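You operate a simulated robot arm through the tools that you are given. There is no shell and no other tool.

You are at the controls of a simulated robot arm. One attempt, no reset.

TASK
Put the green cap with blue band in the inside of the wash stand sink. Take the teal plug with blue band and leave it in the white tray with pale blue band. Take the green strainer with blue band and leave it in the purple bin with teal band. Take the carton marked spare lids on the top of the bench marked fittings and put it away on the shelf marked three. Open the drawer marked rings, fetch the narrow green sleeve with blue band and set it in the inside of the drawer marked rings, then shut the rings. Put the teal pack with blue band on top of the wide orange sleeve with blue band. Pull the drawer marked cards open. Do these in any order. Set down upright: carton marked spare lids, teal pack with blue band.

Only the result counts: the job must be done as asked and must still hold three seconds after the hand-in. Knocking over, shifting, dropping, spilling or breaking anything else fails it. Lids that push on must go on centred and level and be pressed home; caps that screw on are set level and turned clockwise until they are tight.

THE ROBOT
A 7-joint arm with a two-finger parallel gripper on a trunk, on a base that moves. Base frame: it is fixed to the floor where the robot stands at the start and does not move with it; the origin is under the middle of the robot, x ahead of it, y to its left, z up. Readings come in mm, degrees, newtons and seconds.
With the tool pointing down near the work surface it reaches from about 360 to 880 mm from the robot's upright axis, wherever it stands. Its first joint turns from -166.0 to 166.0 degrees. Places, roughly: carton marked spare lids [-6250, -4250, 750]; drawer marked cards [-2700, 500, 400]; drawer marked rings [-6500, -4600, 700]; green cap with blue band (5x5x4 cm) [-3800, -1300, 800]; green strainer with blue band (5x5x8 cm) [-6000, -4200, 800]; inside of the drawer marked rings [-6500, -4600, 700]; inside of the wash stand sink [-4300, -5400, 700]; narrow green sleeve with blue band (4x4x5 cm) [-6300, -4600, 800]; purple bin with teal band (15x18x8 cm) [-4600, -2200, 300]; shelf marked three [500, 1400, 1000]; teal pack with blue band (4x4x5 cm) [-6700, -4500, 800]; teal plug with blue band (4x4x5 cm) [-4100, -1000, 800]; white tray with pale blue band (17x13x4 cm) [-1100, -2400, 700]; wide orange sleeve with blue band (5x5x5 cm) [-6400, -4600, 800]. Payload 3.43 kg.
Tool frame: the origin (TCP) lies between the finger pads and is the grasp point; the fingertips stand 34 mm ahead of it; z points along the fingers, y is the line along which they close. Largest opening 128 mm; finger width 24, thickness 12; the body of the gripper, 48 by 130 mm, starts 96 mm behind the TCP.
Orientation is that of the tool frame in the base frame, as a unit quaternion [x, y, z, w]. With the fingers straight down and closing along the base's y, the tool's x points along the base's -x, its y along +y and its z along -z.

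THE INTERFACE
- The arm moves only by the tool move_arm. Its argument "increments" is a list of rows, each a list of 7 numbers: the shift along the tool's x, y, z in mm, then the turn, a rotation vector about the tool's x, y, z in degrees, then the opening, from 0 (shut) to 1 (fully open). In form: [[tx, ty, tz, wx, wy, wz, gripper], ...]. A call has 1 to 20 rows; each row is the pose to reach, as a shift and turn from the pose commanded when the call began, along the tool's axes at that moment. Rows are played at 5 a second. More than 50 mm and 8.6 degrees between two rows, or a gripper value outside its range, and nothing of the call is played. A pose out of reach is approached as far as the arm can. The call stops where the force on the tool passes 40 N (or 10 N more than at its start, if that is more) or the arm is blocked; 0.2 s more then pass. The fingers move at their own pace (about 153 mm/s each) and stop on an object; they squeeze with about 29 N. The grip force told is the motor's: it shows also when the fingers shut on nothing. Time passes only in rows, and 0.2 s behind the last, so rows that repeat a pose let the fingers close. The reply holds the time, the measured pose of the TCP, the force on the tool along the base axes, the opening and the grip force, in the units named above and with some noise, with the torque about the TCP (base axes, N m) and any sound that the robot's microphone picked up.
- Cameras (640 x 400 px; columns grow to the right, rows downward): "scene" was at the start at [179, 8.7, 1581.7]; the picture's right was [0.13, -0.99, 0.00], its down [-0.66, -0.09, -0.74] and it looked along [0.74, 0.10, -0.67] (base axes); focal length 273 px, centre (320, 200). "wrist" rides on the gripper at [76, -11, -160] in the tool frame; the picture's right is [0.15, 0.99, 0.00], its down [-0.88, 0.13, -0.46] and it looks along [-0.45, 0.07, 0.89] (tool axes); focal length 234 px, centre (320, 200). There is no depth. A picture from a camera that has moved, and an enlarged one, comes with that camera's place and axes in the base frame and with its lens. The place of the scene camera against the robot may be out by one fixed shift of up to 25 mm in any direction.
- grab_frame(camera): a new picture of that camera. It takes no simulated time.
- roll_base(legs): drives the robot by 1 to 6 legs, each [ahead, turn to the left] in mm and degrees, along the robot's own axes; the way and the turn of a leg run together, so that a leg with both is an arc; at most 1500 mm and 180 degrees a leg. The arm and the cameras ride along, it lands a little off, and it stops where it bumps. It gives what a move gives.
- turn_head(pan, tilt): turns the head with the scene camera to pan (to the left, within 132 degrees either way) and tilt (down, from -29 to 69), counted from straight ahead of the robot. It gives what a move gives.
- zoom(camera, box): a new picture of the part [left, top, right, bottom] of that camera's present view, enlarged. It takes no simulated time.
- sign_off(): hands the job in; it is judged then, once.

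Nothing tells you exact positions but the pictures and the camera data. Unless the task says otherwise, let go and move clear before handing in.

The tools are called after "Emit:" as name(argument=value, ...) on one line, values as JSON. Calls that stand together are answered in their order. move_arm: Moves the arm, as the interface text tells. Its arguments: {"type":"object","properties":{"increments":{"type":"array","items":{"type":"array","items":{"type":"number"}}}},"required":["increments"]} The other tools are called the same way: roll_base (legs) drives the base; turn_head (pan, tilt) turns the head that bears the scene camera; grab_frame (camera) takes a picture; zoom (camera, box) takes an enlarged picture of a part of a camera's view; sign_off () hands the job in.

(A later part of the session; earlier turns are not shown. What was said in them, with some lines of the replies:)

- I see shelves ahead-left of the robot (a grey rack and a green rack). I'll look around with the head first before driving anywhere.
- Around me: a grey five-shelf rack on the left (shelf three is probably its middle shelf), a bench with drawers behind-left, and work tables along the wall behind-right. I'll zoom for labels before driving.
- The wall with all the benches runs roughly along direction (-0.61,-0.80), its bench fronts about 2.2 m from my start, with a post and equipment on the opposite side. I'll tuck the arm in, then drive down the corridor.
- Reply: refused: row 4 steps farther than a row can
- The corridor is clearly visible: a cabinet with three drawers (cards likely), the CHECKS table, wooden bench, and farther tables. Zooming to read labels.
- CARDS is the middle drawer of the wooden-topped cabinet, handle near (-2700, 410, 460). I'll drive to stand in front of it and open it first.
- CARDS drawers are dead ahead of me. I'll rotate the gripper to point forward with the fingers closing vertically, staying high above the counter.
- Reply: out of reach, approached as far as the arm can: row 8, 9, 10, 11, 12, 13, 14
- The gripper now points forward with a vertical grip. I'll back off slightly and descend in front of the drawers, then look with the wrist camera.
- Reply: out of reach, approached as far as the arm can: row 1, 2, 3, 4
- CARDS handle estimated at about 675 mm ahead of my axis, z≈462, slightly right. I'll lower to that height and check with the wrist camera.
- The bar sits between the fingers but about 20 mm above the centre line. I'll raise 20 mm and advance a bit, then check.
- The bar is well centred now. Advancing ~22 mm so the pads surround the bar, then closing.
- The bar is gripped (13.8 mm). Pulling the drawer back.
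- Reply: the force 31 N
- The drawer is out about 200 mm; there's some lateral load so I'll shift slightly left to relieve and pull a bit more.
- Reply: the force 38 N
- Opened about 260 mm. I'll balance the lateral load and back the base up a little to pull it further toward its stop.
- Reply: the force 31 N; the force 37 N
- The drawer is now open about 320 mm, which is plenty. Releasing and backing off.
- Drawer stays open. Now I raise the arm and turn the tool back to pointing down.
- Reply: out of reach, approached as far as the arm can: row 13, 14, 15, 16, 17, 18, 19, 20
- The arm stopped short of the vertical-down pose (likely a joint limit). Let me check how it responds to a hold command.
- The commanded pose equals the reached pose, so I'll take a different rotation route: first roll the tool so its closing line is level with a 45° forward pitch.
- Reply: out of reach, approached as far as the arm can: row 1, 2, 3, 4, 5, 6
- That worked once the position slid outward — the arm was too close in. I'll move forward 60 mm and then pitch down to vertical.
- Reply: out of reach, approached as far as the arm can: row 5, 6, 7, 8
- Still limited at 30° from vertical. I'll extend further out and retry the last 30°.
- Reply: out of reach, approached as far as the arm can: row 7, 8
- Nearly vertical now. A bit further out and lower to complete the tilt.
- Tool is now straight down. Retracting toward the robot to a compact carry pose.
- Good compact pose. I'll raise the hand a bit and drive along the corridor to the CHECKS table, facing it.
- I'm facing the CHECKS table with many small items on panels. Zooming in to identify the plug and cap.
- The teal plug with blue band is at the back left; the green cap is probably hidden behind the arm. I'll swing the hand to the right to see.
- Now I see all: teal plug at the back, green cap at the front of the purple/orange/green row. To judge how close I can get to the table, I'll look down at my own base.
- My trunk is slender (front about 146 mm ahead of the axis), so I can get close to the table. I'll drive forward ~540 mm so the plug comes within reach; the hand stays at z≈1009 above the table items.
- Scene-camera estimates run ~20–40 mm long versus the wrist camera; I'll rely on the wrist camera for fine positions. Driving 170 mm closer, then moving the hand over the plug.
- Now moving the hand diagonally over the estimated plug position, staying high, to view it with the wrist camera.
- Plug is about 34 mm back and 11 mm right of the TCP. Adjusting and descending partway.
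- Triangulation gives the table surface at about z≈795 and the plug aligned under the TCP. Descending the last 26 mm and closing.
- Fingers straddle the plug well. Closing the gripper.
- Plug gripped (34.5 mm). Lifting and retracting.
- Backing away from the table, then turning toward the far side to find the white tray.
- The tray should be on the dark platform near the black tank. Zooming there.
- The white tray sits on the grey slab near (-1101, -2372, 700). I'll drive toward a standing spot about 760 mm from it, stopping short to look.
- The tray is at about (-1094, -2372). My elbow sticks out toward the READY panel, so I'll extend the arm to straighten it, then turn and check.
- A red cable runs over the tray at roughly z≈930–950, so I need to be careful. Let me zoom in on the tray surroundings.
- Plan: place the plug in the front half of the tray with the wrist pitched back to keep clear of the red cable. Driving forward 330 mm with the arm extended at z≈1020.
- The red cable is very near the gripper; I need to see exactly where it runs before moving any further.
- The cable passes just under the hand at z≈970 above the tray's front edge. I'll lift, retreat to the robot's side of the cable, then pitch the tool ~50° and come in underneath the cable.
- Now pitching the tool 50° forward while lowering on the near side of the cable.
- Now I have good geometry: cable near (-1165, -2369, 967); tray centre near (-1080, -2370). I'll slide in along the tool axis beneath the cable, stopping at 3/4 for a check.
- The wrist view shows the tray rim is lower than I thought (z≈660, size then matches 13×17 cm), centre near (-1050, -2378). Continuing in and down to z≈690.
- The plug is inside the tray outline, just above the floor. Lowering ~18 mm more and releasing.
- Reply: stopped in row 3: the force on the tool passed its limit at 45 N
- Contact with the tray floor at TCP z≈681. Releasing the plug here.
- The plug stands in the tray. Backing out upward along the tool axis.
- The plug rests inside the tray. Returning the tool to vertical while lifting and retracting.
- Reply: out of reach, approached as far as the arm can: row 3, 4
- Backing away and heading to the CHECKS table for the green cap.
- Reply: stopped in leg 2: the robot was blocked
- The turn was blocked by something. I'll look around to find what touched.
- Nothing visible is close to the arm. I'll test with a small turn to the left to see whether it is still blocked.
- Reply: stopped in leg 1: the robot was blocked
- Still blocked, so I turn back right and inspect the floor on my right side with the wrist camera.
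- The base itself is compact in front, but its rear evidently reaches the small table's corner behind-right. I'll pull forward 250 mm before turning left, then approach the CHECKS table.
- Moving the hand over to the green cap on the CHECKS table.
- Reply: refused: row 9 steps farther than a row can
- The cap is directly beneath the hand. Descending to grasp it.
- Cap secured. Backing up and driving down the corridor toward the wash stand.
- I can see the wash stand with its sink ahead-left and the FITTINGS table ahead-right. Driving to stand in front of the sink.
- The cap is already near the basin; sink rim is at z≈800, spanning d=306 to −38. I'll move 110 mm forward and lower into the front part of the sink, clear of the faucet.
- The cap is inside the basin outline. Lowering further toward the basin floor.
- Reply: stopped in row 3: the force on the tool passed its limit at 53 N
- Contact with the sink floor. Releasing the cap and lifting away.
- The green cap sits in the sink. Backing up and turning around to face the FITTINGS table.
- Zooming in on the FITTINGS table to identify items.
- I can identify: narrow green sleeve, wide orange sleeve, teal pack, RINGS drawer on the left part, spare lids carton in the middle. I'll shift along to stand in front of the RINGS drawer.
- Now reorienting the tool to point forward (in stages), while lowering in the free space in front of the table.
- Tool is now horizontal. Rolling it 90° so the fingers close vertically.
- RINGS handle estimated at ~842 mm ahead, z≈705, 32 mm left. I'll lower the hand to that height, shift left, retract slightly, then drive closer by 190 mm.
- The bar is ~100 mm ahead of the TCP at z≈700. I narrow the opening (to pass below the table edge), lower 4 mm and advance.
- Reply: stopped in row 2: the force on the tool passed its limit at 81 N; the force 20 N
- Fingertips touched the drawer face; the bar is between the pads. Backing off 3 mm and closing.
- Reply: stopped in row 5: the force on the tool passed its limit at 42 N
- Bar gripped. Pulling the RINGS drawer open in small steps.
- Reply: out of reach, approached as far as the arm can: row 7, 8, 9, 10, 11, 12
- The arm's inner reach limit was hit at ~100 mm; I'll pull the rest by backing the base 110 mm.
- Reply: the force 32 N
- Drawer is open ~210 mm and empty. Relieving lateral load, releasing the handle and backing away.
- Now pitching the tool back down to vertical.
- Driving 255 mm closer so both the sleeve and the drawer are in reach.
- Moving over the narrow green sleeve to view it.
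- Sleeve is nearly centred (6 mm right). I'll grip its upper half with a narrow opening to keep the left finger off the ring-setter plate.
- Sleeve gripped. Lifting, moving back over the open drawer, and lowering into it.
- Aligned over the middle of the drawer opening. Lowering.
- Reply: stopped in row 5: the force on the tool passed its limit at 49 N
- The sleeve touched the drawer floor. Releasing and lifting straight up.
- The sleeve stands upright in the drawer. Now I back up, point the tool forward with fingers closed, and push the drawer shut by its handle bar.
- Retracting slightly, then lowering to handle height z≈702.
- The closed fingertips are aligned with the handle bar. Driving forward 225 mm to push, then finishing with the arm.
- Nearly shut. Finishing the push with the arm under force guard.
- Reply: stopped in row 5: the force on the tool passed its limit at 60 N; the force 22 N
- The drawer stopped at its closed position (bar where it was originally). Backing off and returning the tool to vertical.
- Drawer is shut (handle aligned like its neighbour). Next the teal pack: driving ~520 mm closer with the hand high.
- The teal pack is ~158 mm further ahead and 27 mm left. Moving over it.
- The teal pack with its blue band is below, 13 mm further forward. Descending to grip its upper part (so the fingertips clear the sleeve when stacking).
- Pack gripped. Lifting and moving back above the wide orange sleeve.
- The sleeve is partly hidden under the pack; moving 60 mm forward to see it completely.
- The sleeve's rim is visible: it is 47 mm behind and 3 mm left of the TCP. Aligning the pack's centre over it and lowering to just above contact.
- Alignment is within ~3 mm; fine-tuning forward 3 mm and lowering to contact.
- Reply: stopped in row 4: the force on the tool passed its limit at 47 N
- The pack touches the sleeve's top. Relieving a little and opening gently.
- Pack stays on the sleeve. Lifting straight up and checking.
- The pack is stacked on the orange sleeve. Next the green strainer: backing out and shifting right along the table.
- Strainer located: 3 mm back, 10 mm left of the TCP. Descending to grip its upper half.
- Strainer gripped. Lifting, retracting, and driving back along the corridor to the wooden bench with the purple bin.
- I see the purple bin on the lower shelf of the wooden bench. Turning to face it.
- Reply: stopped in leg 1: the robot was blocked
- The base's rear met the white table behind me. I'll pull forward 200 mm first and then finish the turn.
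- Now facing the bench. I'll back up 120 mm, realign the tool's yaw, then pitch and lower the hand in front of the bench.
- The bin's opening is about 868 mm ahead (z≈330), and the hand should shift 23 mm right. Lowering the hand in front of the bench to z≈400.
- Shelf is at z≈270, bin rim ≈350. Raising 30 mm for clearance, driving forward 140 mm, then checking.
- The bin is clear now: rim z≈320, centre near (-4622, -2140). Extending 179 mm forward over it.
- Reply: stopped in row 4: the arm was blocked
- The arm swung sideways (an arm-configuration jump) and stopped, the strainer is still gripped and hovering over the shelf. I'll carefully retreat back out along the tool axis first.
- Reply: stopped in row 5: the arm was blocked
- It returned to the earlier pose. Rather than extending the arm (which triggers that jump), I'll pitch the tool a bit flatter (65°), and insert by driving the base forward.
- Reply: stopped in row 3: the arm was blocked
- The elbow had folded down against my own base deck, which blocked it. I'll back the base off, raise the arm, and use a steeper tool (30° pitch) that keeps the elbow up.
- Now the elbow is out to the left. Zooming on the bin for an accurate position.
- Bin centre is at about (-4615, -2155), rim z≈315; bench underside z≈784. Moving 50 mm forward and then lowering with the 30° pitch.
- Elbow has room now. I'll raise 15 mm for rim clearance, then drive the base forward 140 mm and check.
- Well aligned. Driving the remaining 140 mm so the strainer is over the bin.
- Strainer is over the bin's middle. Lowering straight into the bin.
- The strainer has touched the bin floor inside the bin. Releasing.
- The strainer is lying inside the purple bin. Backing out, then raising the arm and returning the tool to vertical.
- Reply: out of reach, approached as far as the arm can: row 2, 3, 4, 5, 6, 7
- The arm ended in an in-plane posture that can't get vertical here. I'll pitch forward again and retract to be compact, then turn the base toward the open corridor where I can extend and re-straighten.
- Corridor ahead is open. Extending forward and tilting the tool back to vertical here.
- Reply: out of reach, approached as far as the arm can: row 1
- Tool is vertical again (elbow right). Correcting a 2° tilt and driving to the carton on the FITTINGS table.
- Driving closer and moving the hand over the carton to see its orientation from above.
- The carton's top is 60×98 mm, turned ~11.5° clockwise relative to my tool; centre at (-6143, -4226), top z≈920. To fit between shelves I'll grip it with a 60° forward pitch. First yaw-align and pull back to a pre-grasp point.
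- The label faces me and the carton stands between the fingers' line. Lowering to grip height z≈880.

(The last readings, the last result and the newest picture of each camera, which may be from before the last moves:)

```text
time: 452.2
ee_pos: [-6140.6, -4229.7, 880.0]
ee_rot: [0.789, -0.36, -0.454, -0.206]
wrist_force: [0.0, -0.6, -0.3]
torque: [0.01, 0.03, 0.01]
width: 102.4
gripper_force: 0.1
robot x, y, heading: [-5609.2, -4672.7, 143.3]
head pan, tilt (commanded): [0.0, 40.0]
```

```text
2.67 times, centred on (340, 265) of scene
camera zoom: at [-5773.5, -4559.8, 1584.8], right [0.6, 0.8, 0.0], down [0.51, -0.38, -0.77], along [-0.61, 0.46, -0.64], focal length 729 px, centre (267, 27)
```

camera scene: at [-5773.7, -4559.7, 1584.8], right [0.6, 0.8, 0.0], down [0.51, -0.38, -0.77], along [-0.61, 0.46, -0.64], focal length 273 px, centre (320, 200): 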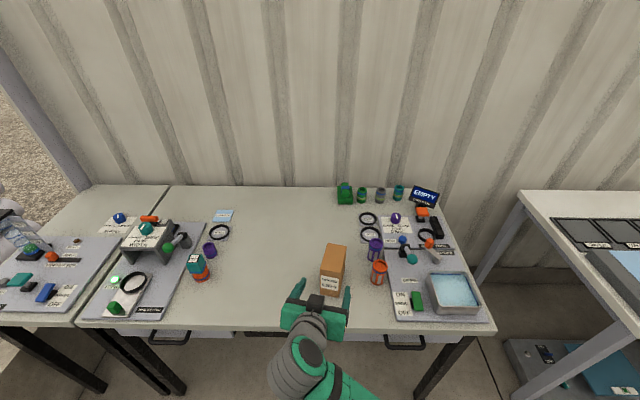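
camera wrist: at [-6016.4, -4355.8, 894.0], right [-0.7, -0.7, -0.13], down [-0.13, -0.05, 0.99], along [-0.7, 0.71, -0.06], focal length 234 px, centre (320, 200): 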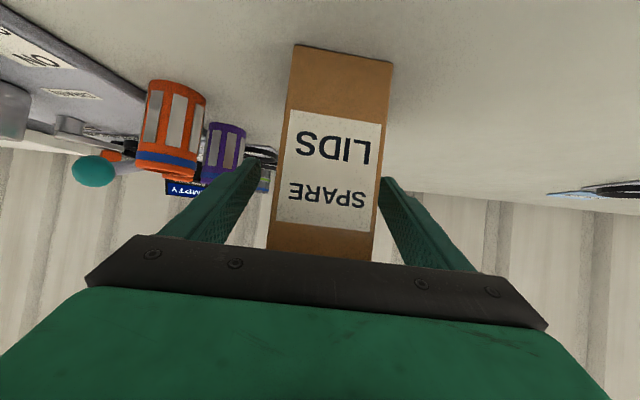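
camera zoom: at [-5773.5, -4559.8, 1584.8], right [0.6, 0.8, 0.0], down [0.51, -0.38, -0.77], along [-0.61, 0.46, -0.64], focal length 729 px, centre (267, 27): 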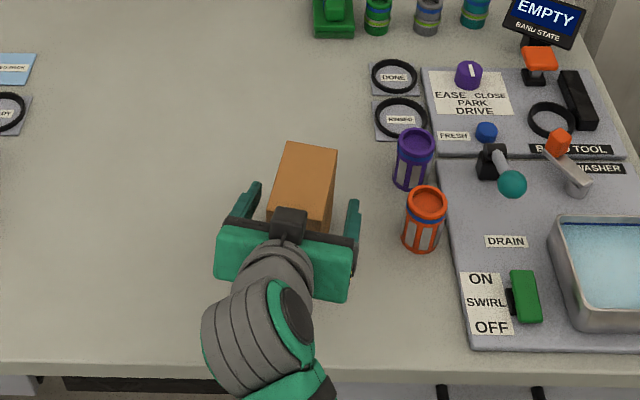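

The fingers straddle the carton centrally. Closing.

Emit:
move_arm(increments=[[0, 0, 0, 0, 0, 0, 0.65], [0, 0, 0, 0, 0, 0, 0.5], [0, 0, 0, 0, 0, 0, 0.35], [0, 0, 0, 0, 0, 0, 0.2], [0, 0, 0, 0, 0, 0, 0.0], [0, 0, 0, 0, 0, 0, 0.0]])

Emit:
grab_frame(camera="wrist")

```text
time: 453.6
ee_pos: [-6139.6, -4229.1, 880.2]
ee_rot: [0.788, -0.361, -0.454, -0.208]
wrist_force: [-0.4, -0.4, 0.2]
torque: [0.13, 0.03, 0.04]
width: 59.3
gripper_force: 29.4
robot x, y, heading: [-5611.1, -4670.9, 143.1]
head pan, tilt (commanded): [0.0, 40.0]
```

```text
taken
camera wrist: at [-6016.3, -4356.0, 894.2], right [-0.7, -0.7, -0.13], down [-0.13, -0.05, 0.99], along [-0.7, 0.71, -0.06], focal length 234 px, centre (320, 200)
```

wrist: 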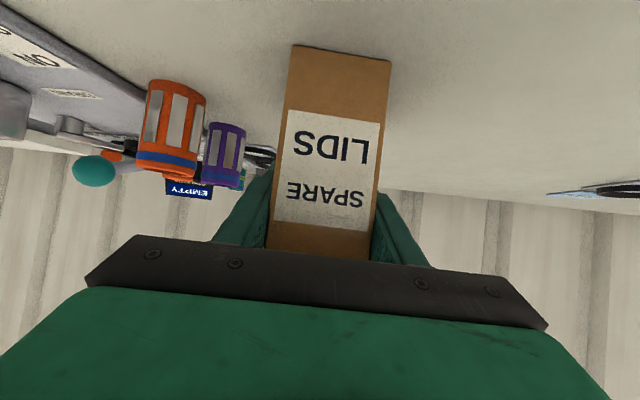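

Carton gripped (59 mm). Lifting straight up.

Emit:
move_arm(increments=[[-17, 0, -10, 0, 0, 0, 0], [-52, 0, -30, 0, 0, 0, 0], [-87, 0, -50, 0, 0, 0, 0], [-121, 0, -70, 0, 0, 0, 0], [-147, 0, -85, 0, 0, 0, 0]])

Emit:
grab_frame(camera="wrist")

Emit:
grab_frame(camera="scene")

```text
time: 454.8
ee_pos: [-6139.2, -4226.7, 1048.2]
ee_rot: [0.789, -0.359, -0.454, -0.206]
wrist_force: [-0.2, -0.1, -1.8]
torque: [-0.01, 0.0, 0.02]
width: 59.6
gripper_force: 28.9
robot x, y, heading: [-5611.9, -4670.4, 143.4]
head pan, tilt (commanded): [0.0, 40.0]
```

```text
taken
camera wrist: at [-6016.0, -4354.6, 1062.5], right [-0.7, -0.7, -0.12], down [-0.13, -0.05, 0.99], along [-0.7, 0.71, -0.06], focal length 234 px, centre (320, 200)
```

wrist: 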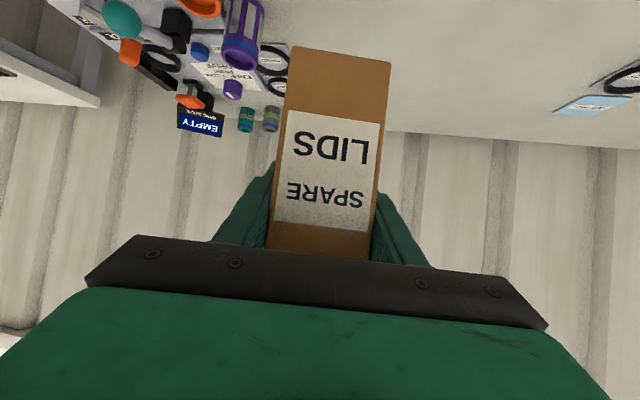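

```text
taken
camera scene: at [-5773.6, -4559.8, 1584.8], right [0.6, 0.8, 0.0], down [0.51, -0.38, -0.77], along [-0.61, 0.46, -0.64], focal length 273 px, centre (320, 200)
```

scene: 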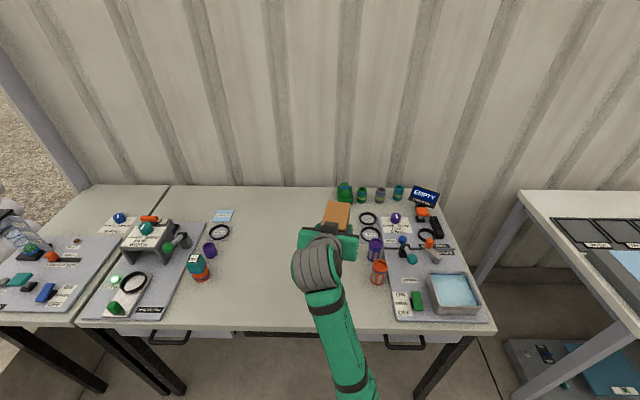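

Carton is held upright. Backing off and driving back along the corridor to the grey rack.

Emit:
roll_base(legs=[[-220, 0], [0, -90.5], [1480, 0], [1480, 0]])

Emit:
turn_head(pan=0, tilt=25)

Emit:
grab_frame(camera="scene")

```text
time: 474.7
ee_pos: [-3195.9, -1926.9, 1048.3]
ee_rot: [-0.299, 0.814, 0.172, 0.468]
wrist_force: [-0.4, -1.0, -1.2]
torque: [-0.04, -0.01, 0.0]
width: 59.8
gripper_force: 29.5
robot x, y, heading: [-3642.0, -2449.8, 53.0]
head pan, tilt (commanded): [0.0, 40.0]
```

```text
time: 475.5
ee_pos: [-3196.3, -1928.0, 1047.5]
ee_rot: [-0.299, 0.814, 0.173, 0.467]
wrist_force: [-0.3, 0.0, -0.2]
torque: [0.03, 0.0, -0.05]
width: 59.6
gripper_force: 29.1
robot x, y, heading: [-3645.1, -2454.8, 52.8]
head pan, tilt (commanded): [0.0, 25.0]
```

```text
taken
camera scene: at [-3534.3, -2296.3, 1608.0], right [0.8, -0.61, 0.0], down [-0.26, -0.34, -0.91], along [0.55, 0.72, -0.42], focal length 273 px, centre (320, 200)
```

scene: 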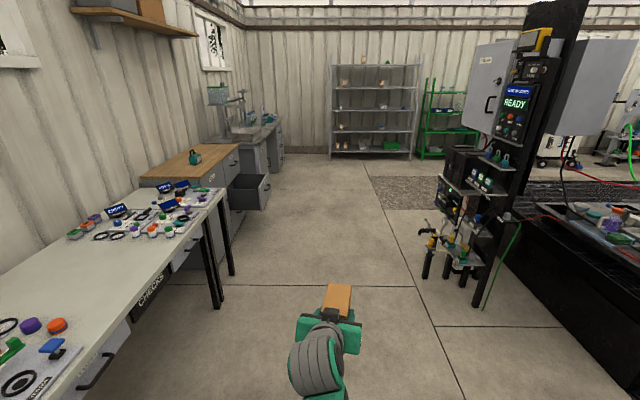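

Clear view of the whole corridor to the grey rack. Continuing, staying clear of the open drawer.

Emit:
roll_base(legs=[[1480, 0], [1480, 0], [0, -19.9], [900, 0], [700, 0], [0, 19.9]])

Emit:
turn_head(pan=0, tilt=20)

Emit:
grab_frame(camera="scene")

```text
time: 500.0
ee_pos: [-75.4, 1331.5, 1048.3]
ee_rot: [-0.302, 0.813, 0.174, 0.467]
wrist_force: [-0.2, -0.1, -1.6]
torque: [-0.03, 0.01, -0.03]
width: 59.9
gripper_force: 29.5
robot x, y, heading: [-513.9, 804.6, 53.4]
head pan, tilt (commanded): [0.0, 25.0]
```

```text
time: 500.6
ee_pos: [-75.7, 1331.6, 1047.7]
ee_rot: [-0.302, 0.813, 0.174, 0.467]
wrist_force: [0.1, -0.5, -0.3]
torque: [-0.02, -0.01, -0.01]
width: 59.5
gripper_force: 28.9
robot x, y, heading: [-523.6, 804.8, 53.6]
head pan, tilt (commanded): [0.0, 20.0]
```

```text
taken
camera scene: at [-410.2, 960.9, 1616.1], right [0.8, -0.6, 0.0], down [-0.2, -0.27, -0.94], along [0.56, 0.75, -0.34], focal length 273 px, centre (320, 200)
```

scene: 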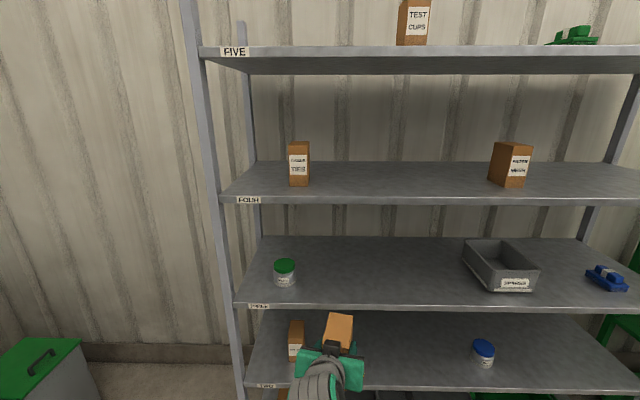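

Shelf labels read FIVE, FOUR, (three), TWO from the top; the one with the jar and grey bin should be THREE. Zooming to confirm and checking the wrist view.

Emit:
zoom(camera="scene", box=[220, 180, 320, 400])

Emit:
grab_frame(camera="wrist")

```text
1.82 times, centred on (270, 290) of scene
camera zoom: at [-410.2, 960.9, 1616.1], right [0.8, -0.6, 0.0], down [-0.2, -0.27, -0.94], along [0.56, 0.75, -0.34], focal length 497 px, centre (411, 36)
```

zoom: 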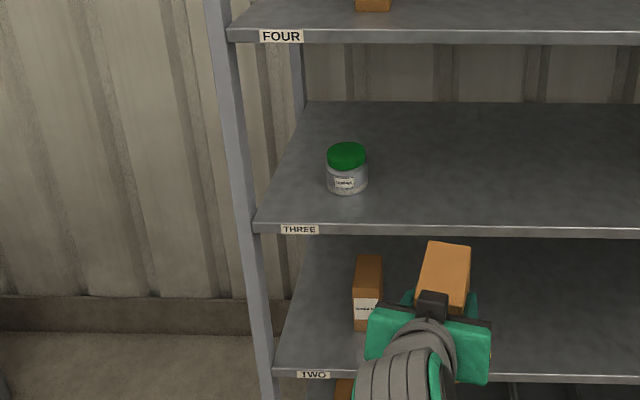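

```text
taken
camera wrist: at [-201.1, 1205.9, 1062.1], right [-0.7, 0.7, -0.13], down [-0.05, 0.13, 0.99], along [0.71, 0.7, -0.06], focal length 234 px, centre (320, 200)
```

wrist: 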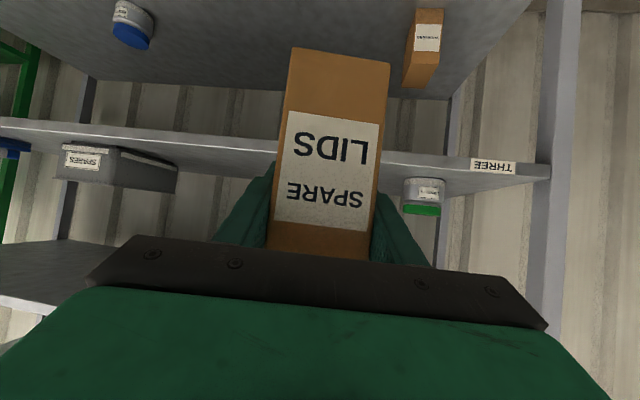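

THREE confirmed; its surface is at z≈940–948 and carton bottom is at ~963. Raising 17 mm and driving 300 mm forward, then re-checking.

Emit:
move_arm(increments=[[-8, 0, -5, 0, 0, 0, 0], [-15.5, 0, -9, 0, 0, 0, 0]])

Emit:
roll_base(legs=[[200, 0]])

Emit:
grab_frame(camera="wrist")

Emit:
grab_frame(camera="scene")

```text
time: 501.2
ee_pos: [-76.1, 1329.7, 1066.9]
ee_rot: [-0.302, 0.812, 0.175, 0.468]
wrist_force: [0.8, 0.5, -0.7]
torque: [-0.01, -0.02, -0.01]
width: 59.7
gripper_force: 29.1
robot x, y, heading: [-519.2, 806.8, 53.6]
head pan, tilt (commanded): [0.0, 20.0]
```

```text
time: 502.8
ee_pos: [45.6, 1493.7, 1065.6]
ee_rot: [-0.303, 0.812, 0.174, 0.467]
wrist_force: [0.1, -0.6, -1.0]
torque: [-0.01, 0.04, 0.01]
width: 59.7
gripper_force: 28.8
robot x, y, heading: [-403.9, 964.3, 53.2]
head pan, tilt (commanded): [0.0, 20.0]
```

```text
taken
camera wrist: at [-80.5, 1368.0, 1080.0], right [-0.7, 0.7, -0.13], down [-0.05, 0.13, 0.99], along [0.71, 0.7, -0.06], focal length 234 px, centre (320, 200)
```

wrist: 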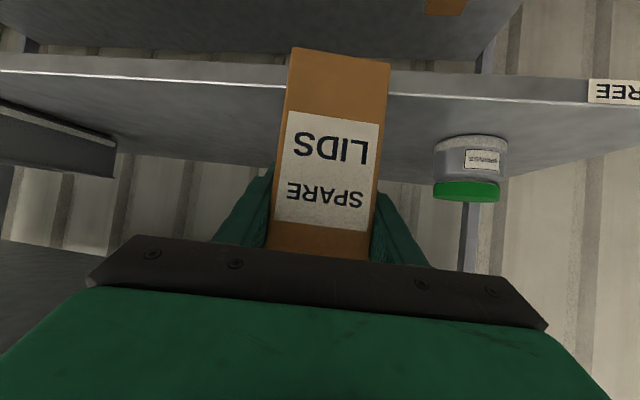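

```text
taken
camera scene: at [-289.7, 1122.8, 1616.2], right [0.8, -0.6, 0.0], down [-0.2, -0.27, -0.94], along [0.56, 0.75, -0.34], focal length 273 px, centre (320, 200)
```

scene: 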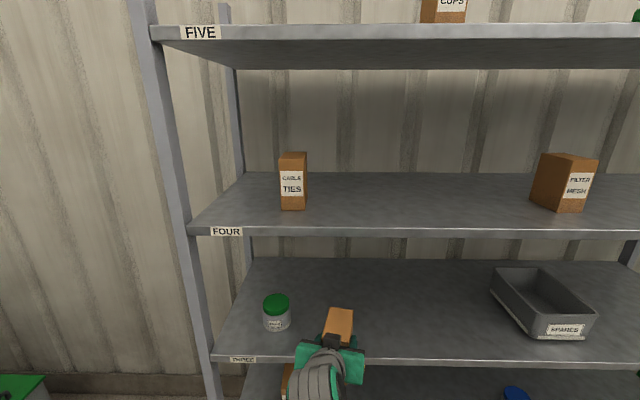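

Clearances look good (carton bottom ~39 mm above the shelf, jar ~186 mm to the left). Driving 210 mm further to bring the carton over the shelf.

Emit:
roll_base(legs=[[210, 0]])

Emit:
grab_frame(camera="wrist")

Emit:
turn_head(pan=0, tilt=35)

Emit:
grab_frame(camera="scene")

```text
time: 504.5
ee_pos: [170.8, 1662.1, 1065.4]
ee_rot: [-0.303, 0.812, 0.175, 0.467]
wrist_force: [0.6, 0.4, -1.2]
torque: [0.01, 0.01, -0.05]
width: 59.6
gripper_force: 28.8
robot x, y, heading: [-273.9, 1135.0, 53.4]
head pan, tilt (commanded): [0.0, 20.0]
```

```text
taken
camera wrist: at [44.1, 1536.2, 1079.9], right [-0.7, 0.7, -0.13], down [-0.05, 0.13, 0.99], along [0.71, 0.7, -0.06], focal length 234 px, centre (320, 200)
```

wrist: 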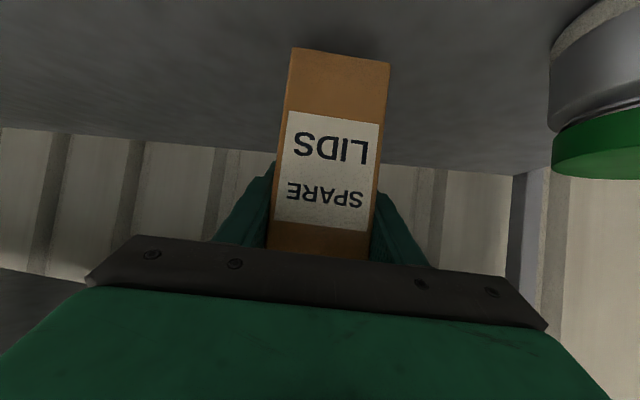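

```text
time: 505.2
ee_pos: [169.5, 1661.1, 1065.1]
ee_rot: [-0.303, 0.812, 0.175, 0.467]
wrist_force: [0.2, 0.4, -1.2]
torque: [0.0, -0.01, 0.02]
width: 59.8
gripper_force: 28.9
robot x, y, heading: [-274.1, 1137.1, 53.4]
head pan, tilt (commanded): [0.0, 35.0]
```

```text
taken
camera scene: at [-167.9, 1286.7, 1592.4], right [0.8, -0.6, 0.0], down [-0.34, -0.46, -0.82], along [0.49, 0.66, -0.57], focal length 273 px, centre (320, 200)
```

scene: 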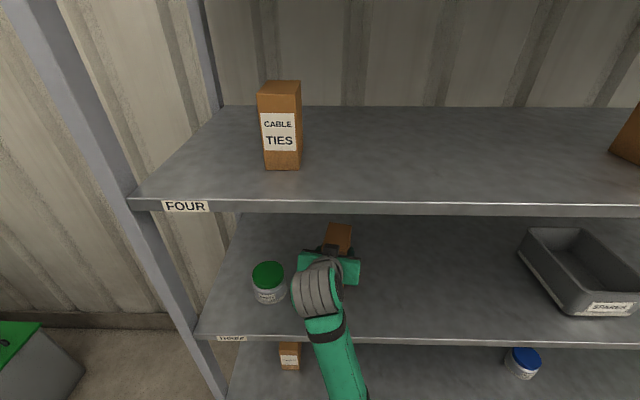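

The carton is 135 mm inside shelf three. Lowering it to the shelf surface carefully.

Emit:
move_arm(increments=[[8.7, 0, 5, 0, 0, 0, 0], [17.3, 0, 10, 0, 0, 0, 0], [22.5, 0, 13, 0, 0, 0, 0], [26, 0, 15, 0, 0, 0, 0]])

Emit:
move_arm(increments=[[2, 0, 1.2, 0, 0, 0, 0], [4, 0, 2.3, 0, 0, 0, 0], [6, 0, 3.5, 0, 0, 0, 0], [8, 0, 4.6, 0, 0, 0, 0], [10, 0, 5.8, 0, 0, 0, 0], [12, 0, 7, 0, 0, 0, 0]])

Emit:
grab_frame(camera="wrist")

```text
time: 506.2
ee_pos: [168.9, 1660.7, 1039.4]
ee_rot: [-0.302, 0.81, 0.177, 0.471]
wrist_force: [2.1, 2.8, 25.1]
torque: [-0.34, 0.25, -0.05]
width: 60.0
gripper_force: 29.4
robot x, y, heading: [-276.0, 1135.6, 53.3]
head pan, tilt (commanded): [0.0, 35.0]
```

```text
time: 507.6
ee_pos: [167.7, 1661.3, 1022.4]
ee_rot: [-0.302, 0.812, 0.175, 0.467]
wrist_force: [1.2, -2.9, 25.9]
torque: [-0.39, 0.24, 0.03]
width: 59.7
gripper_force: 29.5
robot x, y, heading: [-276.0, 1133.8, 53.3]
head pan, tilt (commanded): [0.0, 35.0]
```

```text
taken
camera wrist: at [43.6, 1535.4, 1036.2], right [-0.7, 0.7, -0.13], down [-0.05, 0.13, 0.99], along [0.71, 0.7, -0.06], focal length 234 px, centre (320, 200)
```

wrist: 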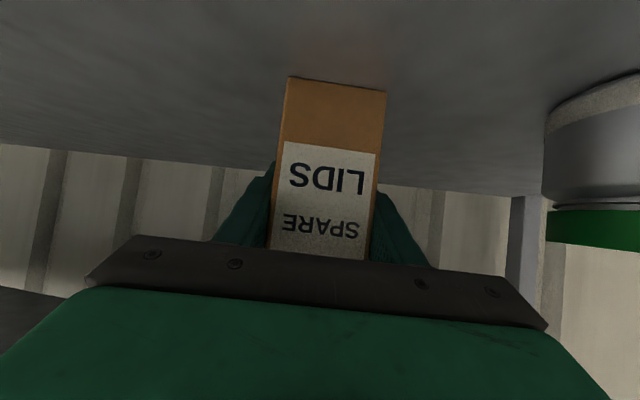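

The carton is resting on the shelf (force ~25 N). Releasing gently.

Emit:
move_arm(increments=[[0, 0, 0, 0, 0, 0, 0.3], [0, 0, 0, 0, 0, 0, 0.5], [0, 0, 0, 0, 0, 0, 0.58], [0, 0, 0, 0, 0, 0, 0.66], [0, 0, 0, 0, 0, 0, 0.72], [0, 0, 0, 0, 0, 0, 0.72]])

Emit:
grab_frame(camera="wrist")

Emit:
grab_frame(camera="scene")

```text
time: 509.0
ee_pos: [169.4, 1661.5, 1021.5]
ee_rot: [-0.302, 0.813, 0.174, 0.467]
wrist_force: [-0.3, -0.3, -0.4]
torque: [0.01, 0.02, -0.01]
width: 92.2
gripper_force: 0.1
robot x, y, heading: [-274.7, 1134.1, 53.5]
head pan, tilt (commanded): [0.0, 35.0]
```

```text
taken
camera wrist: at [43.8, 1535.9, 1035.7], right [-0.7, 0.7, -0.13], down [-0.05, 0.13, 0.99], along [0.71, 0.7, -0.06], focal length 234 px, centre (320, 200)
```

wrist: 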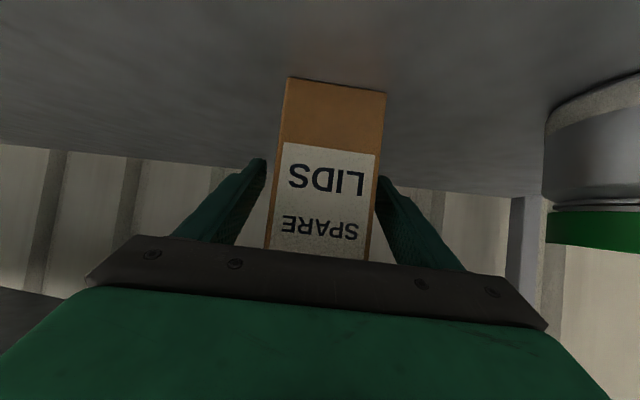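

```text
taken
camera scene: at [-167.9, 1286.7, 1592.3], right [0.8, -0.6, 0.0], down [-0.34, -0.46, -0.82], along [0.49, 0.66, -0.57], focal length 273 px, centre (320, 200)
```

scene: 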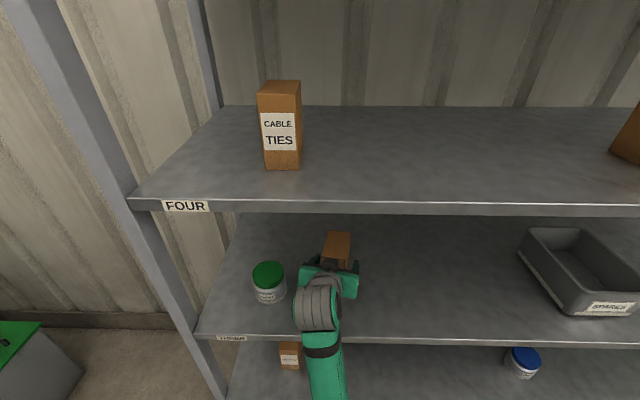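

Carton stands free. Withdrawing the fingers straight back along their own direction.

Emit:
move_arm(increments=[[0, 0, 0, 0, 0, 0, 0.85], [10, 0, -17, 0, 0, 0, 0.85], [22, 0, -38, 0, 0, 0, 0.85], [36, 0, -62, 0, 0, 0, 0.85], [50, 0, -87, 0, 0, 0, 0.85], [62, 0, -108, 0, 0, 0, 0.85]])

Emit:
grab_frame(camera="wrist")

```text
time: 510.4
ee_pos: [78.3, 1584.0, 1021.1]
ee_rot: [-0.303, 0.812, 0.174, 0.467]
wrist_force: [-0.5, 0.4, 0.6]
torque: [0.02, 0.0, -0.01]
width: 108.6
gripper_force: 0.0
out of reach, approached as far as the arm can: row 6
robot x, y, heading: [-274.9, 1135.0, 53.5]
head pan, tilt (commanded): [0.0, 35.0]
```

```text
taken
camera wrist: at [-47.2, 1459.2, 1034.9], right [-0.7, 0.7, -0.13], down [-0.05, 0.13, 0.99], along [0.71, 0.7, -0.06], focal length 234 px, centre (320, 200)
```

wrist: 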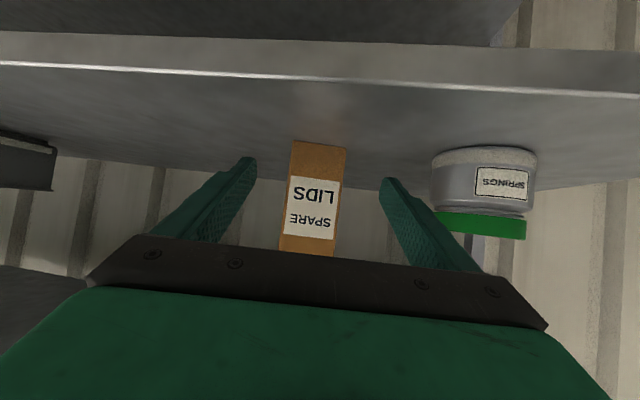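

The carton stands upright on shelf THREE. Backing the base away and taking a final look.

Emit:
roll_base(legs=[[-400, 0]])

Emit:
turn_head(pan=0, tilt=20)

Emit:
grab_frame(camera="scene")

Emit:
zoom(camera="scene", box=[230, 200, 430, 330])

Emit:
turn_head(pan=115, tilt=20)

Emit:
grab_frame(camera="scene")

```text
time: 512.9
ee_pos: [-158.6, 1265.6, 1021.5]
ee_rot: [-0.303, 0.813, 0.174, 0.467]
wrist_force: [-0.3, 0.3, 0.0]
torque: [0.04, -0.03, 0.03]
width: 109.0
gripper_force: 0.1
robot x, y, heading: [-510.0, 814.8, 53.6]
head pan, tilt (commanded): [0.0, 35.0]
```

```text
time: 513.7
ee_pos: [-160.6, 1266.3, 1021.1]
ee_rot: [-0.303, 0.813, 0.174, 0.466]
wrist_force: [-0.3, -0.2, 0.6]
torque: [0.0, 0.01, 0.02]
width: 108.7
gripper_force: 0.0
robot x, y, heading: [-512.4, 810.6, 53.4]
head pan, tilt (commanded): [0.0, 20.0]
```

```text
taken
camera scene: at [-402.8, 970.8, 1616.1], right [0.8, -0.6, 0.0], down [-0.2, -0.28, -0.94], along [0.56, 0.75, -0.34], focal length 273 px, centre (320, 200)
```

scene: 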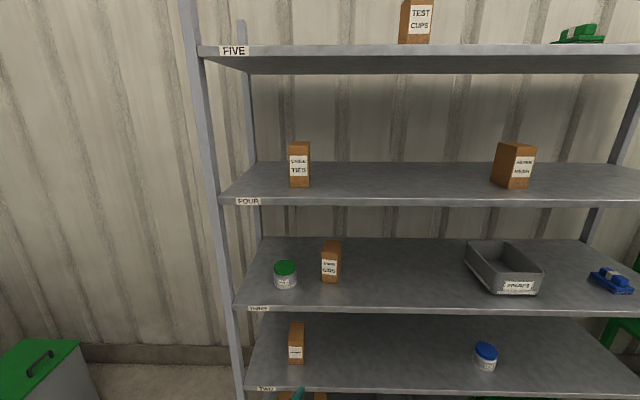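

```text
3.08 times, centred on (330, 265) of scene
camera zoom: at [-402.8, 970.8, 1616.1], right [0.8, -0.6, 0.0], down [-0.2, -0.28, -0.94], along [0.56, 0.75, -0.34], focal length 841 px, centre (289, 0)
```

zoom: 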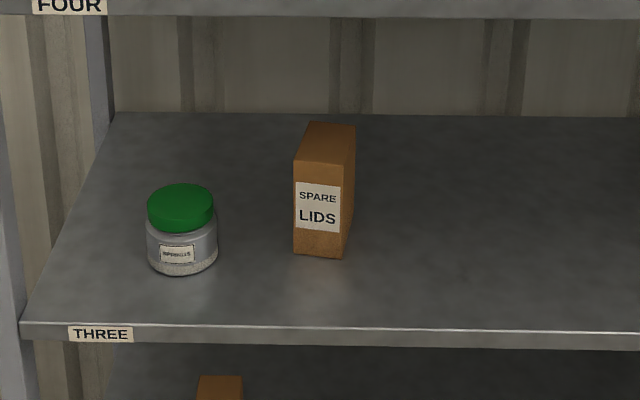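

```text
time: 515.6
ee_pos: [-159.9, 1266.3, 1021.0]
ee_rot: [-0.303, 0.812, 0.174, 0.467]
wrist_force: [0.3, 0.4, 0.4]
torque: [-0.04, 0.04, 0.05]
width: 108.8
gripper_force: 0.1
robot x, y, heading: [-509.5, 816.5, 53.4]
head pan, tilt (commanded): [115.0, 20.0]
```

```text
taken
camera scene: at [-549.5, 914.7, 1616.2], right [0.2, 0.98, 0.0], down [0.34, -0.07, -0.94], along [-0.92, 0.19, -0.34], focal length 273 px, centre (320, 200)
```

scene: 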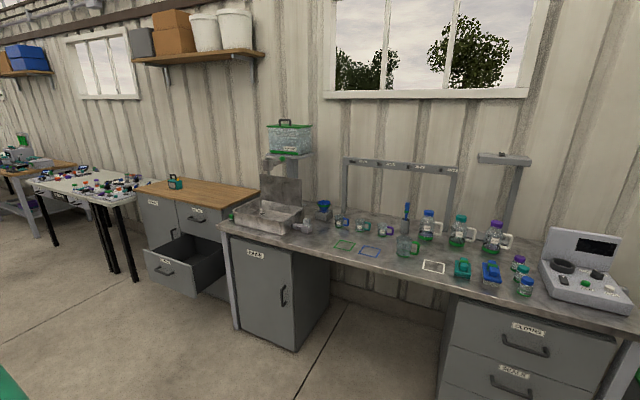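

All parts are in place: carton upright on THREE, CARDS drawer open, and the earlier placements were checked as they were made. The hand is clear, so I hand the job in.

Emit:
sign_off()

```text
The job is handed in.
```

I finished all seven parts of the job and handed it in. I checked each one on camera right after doing it, but I only looked again at the carton and the CARDS drawer at the end.

- **Green cap:** it is on the floor of the wash stand sink.
- **Teal plug:** it is inside the white tray. The tray may have moved a few millimetres when the gripper touched it.
- **Green strainer:** it is lying on its side in the purple bin.
- **Spare lids carton:** it stands upright on shelf THREE, next to the springs jar.
- **Narrow green sleeve:** it stands in the RINGS drawer. I pushed the drawer until it stopped, and its handle lined up with the drawer beside it.
- **Teal pack:** it sits upright on the wide orange sleeve.
- **CARDS drawer:** it is open about 320 mm.

**Bumps on the way:**
- While turning, the base was stopped twice, most likely by the white tables in the corridor; it stopped each time and I saw nothing move.
- The arm also stopped a few times while reaching under the wooden bench. The strainer stayed in the grip, and I saw nothing knocked over.
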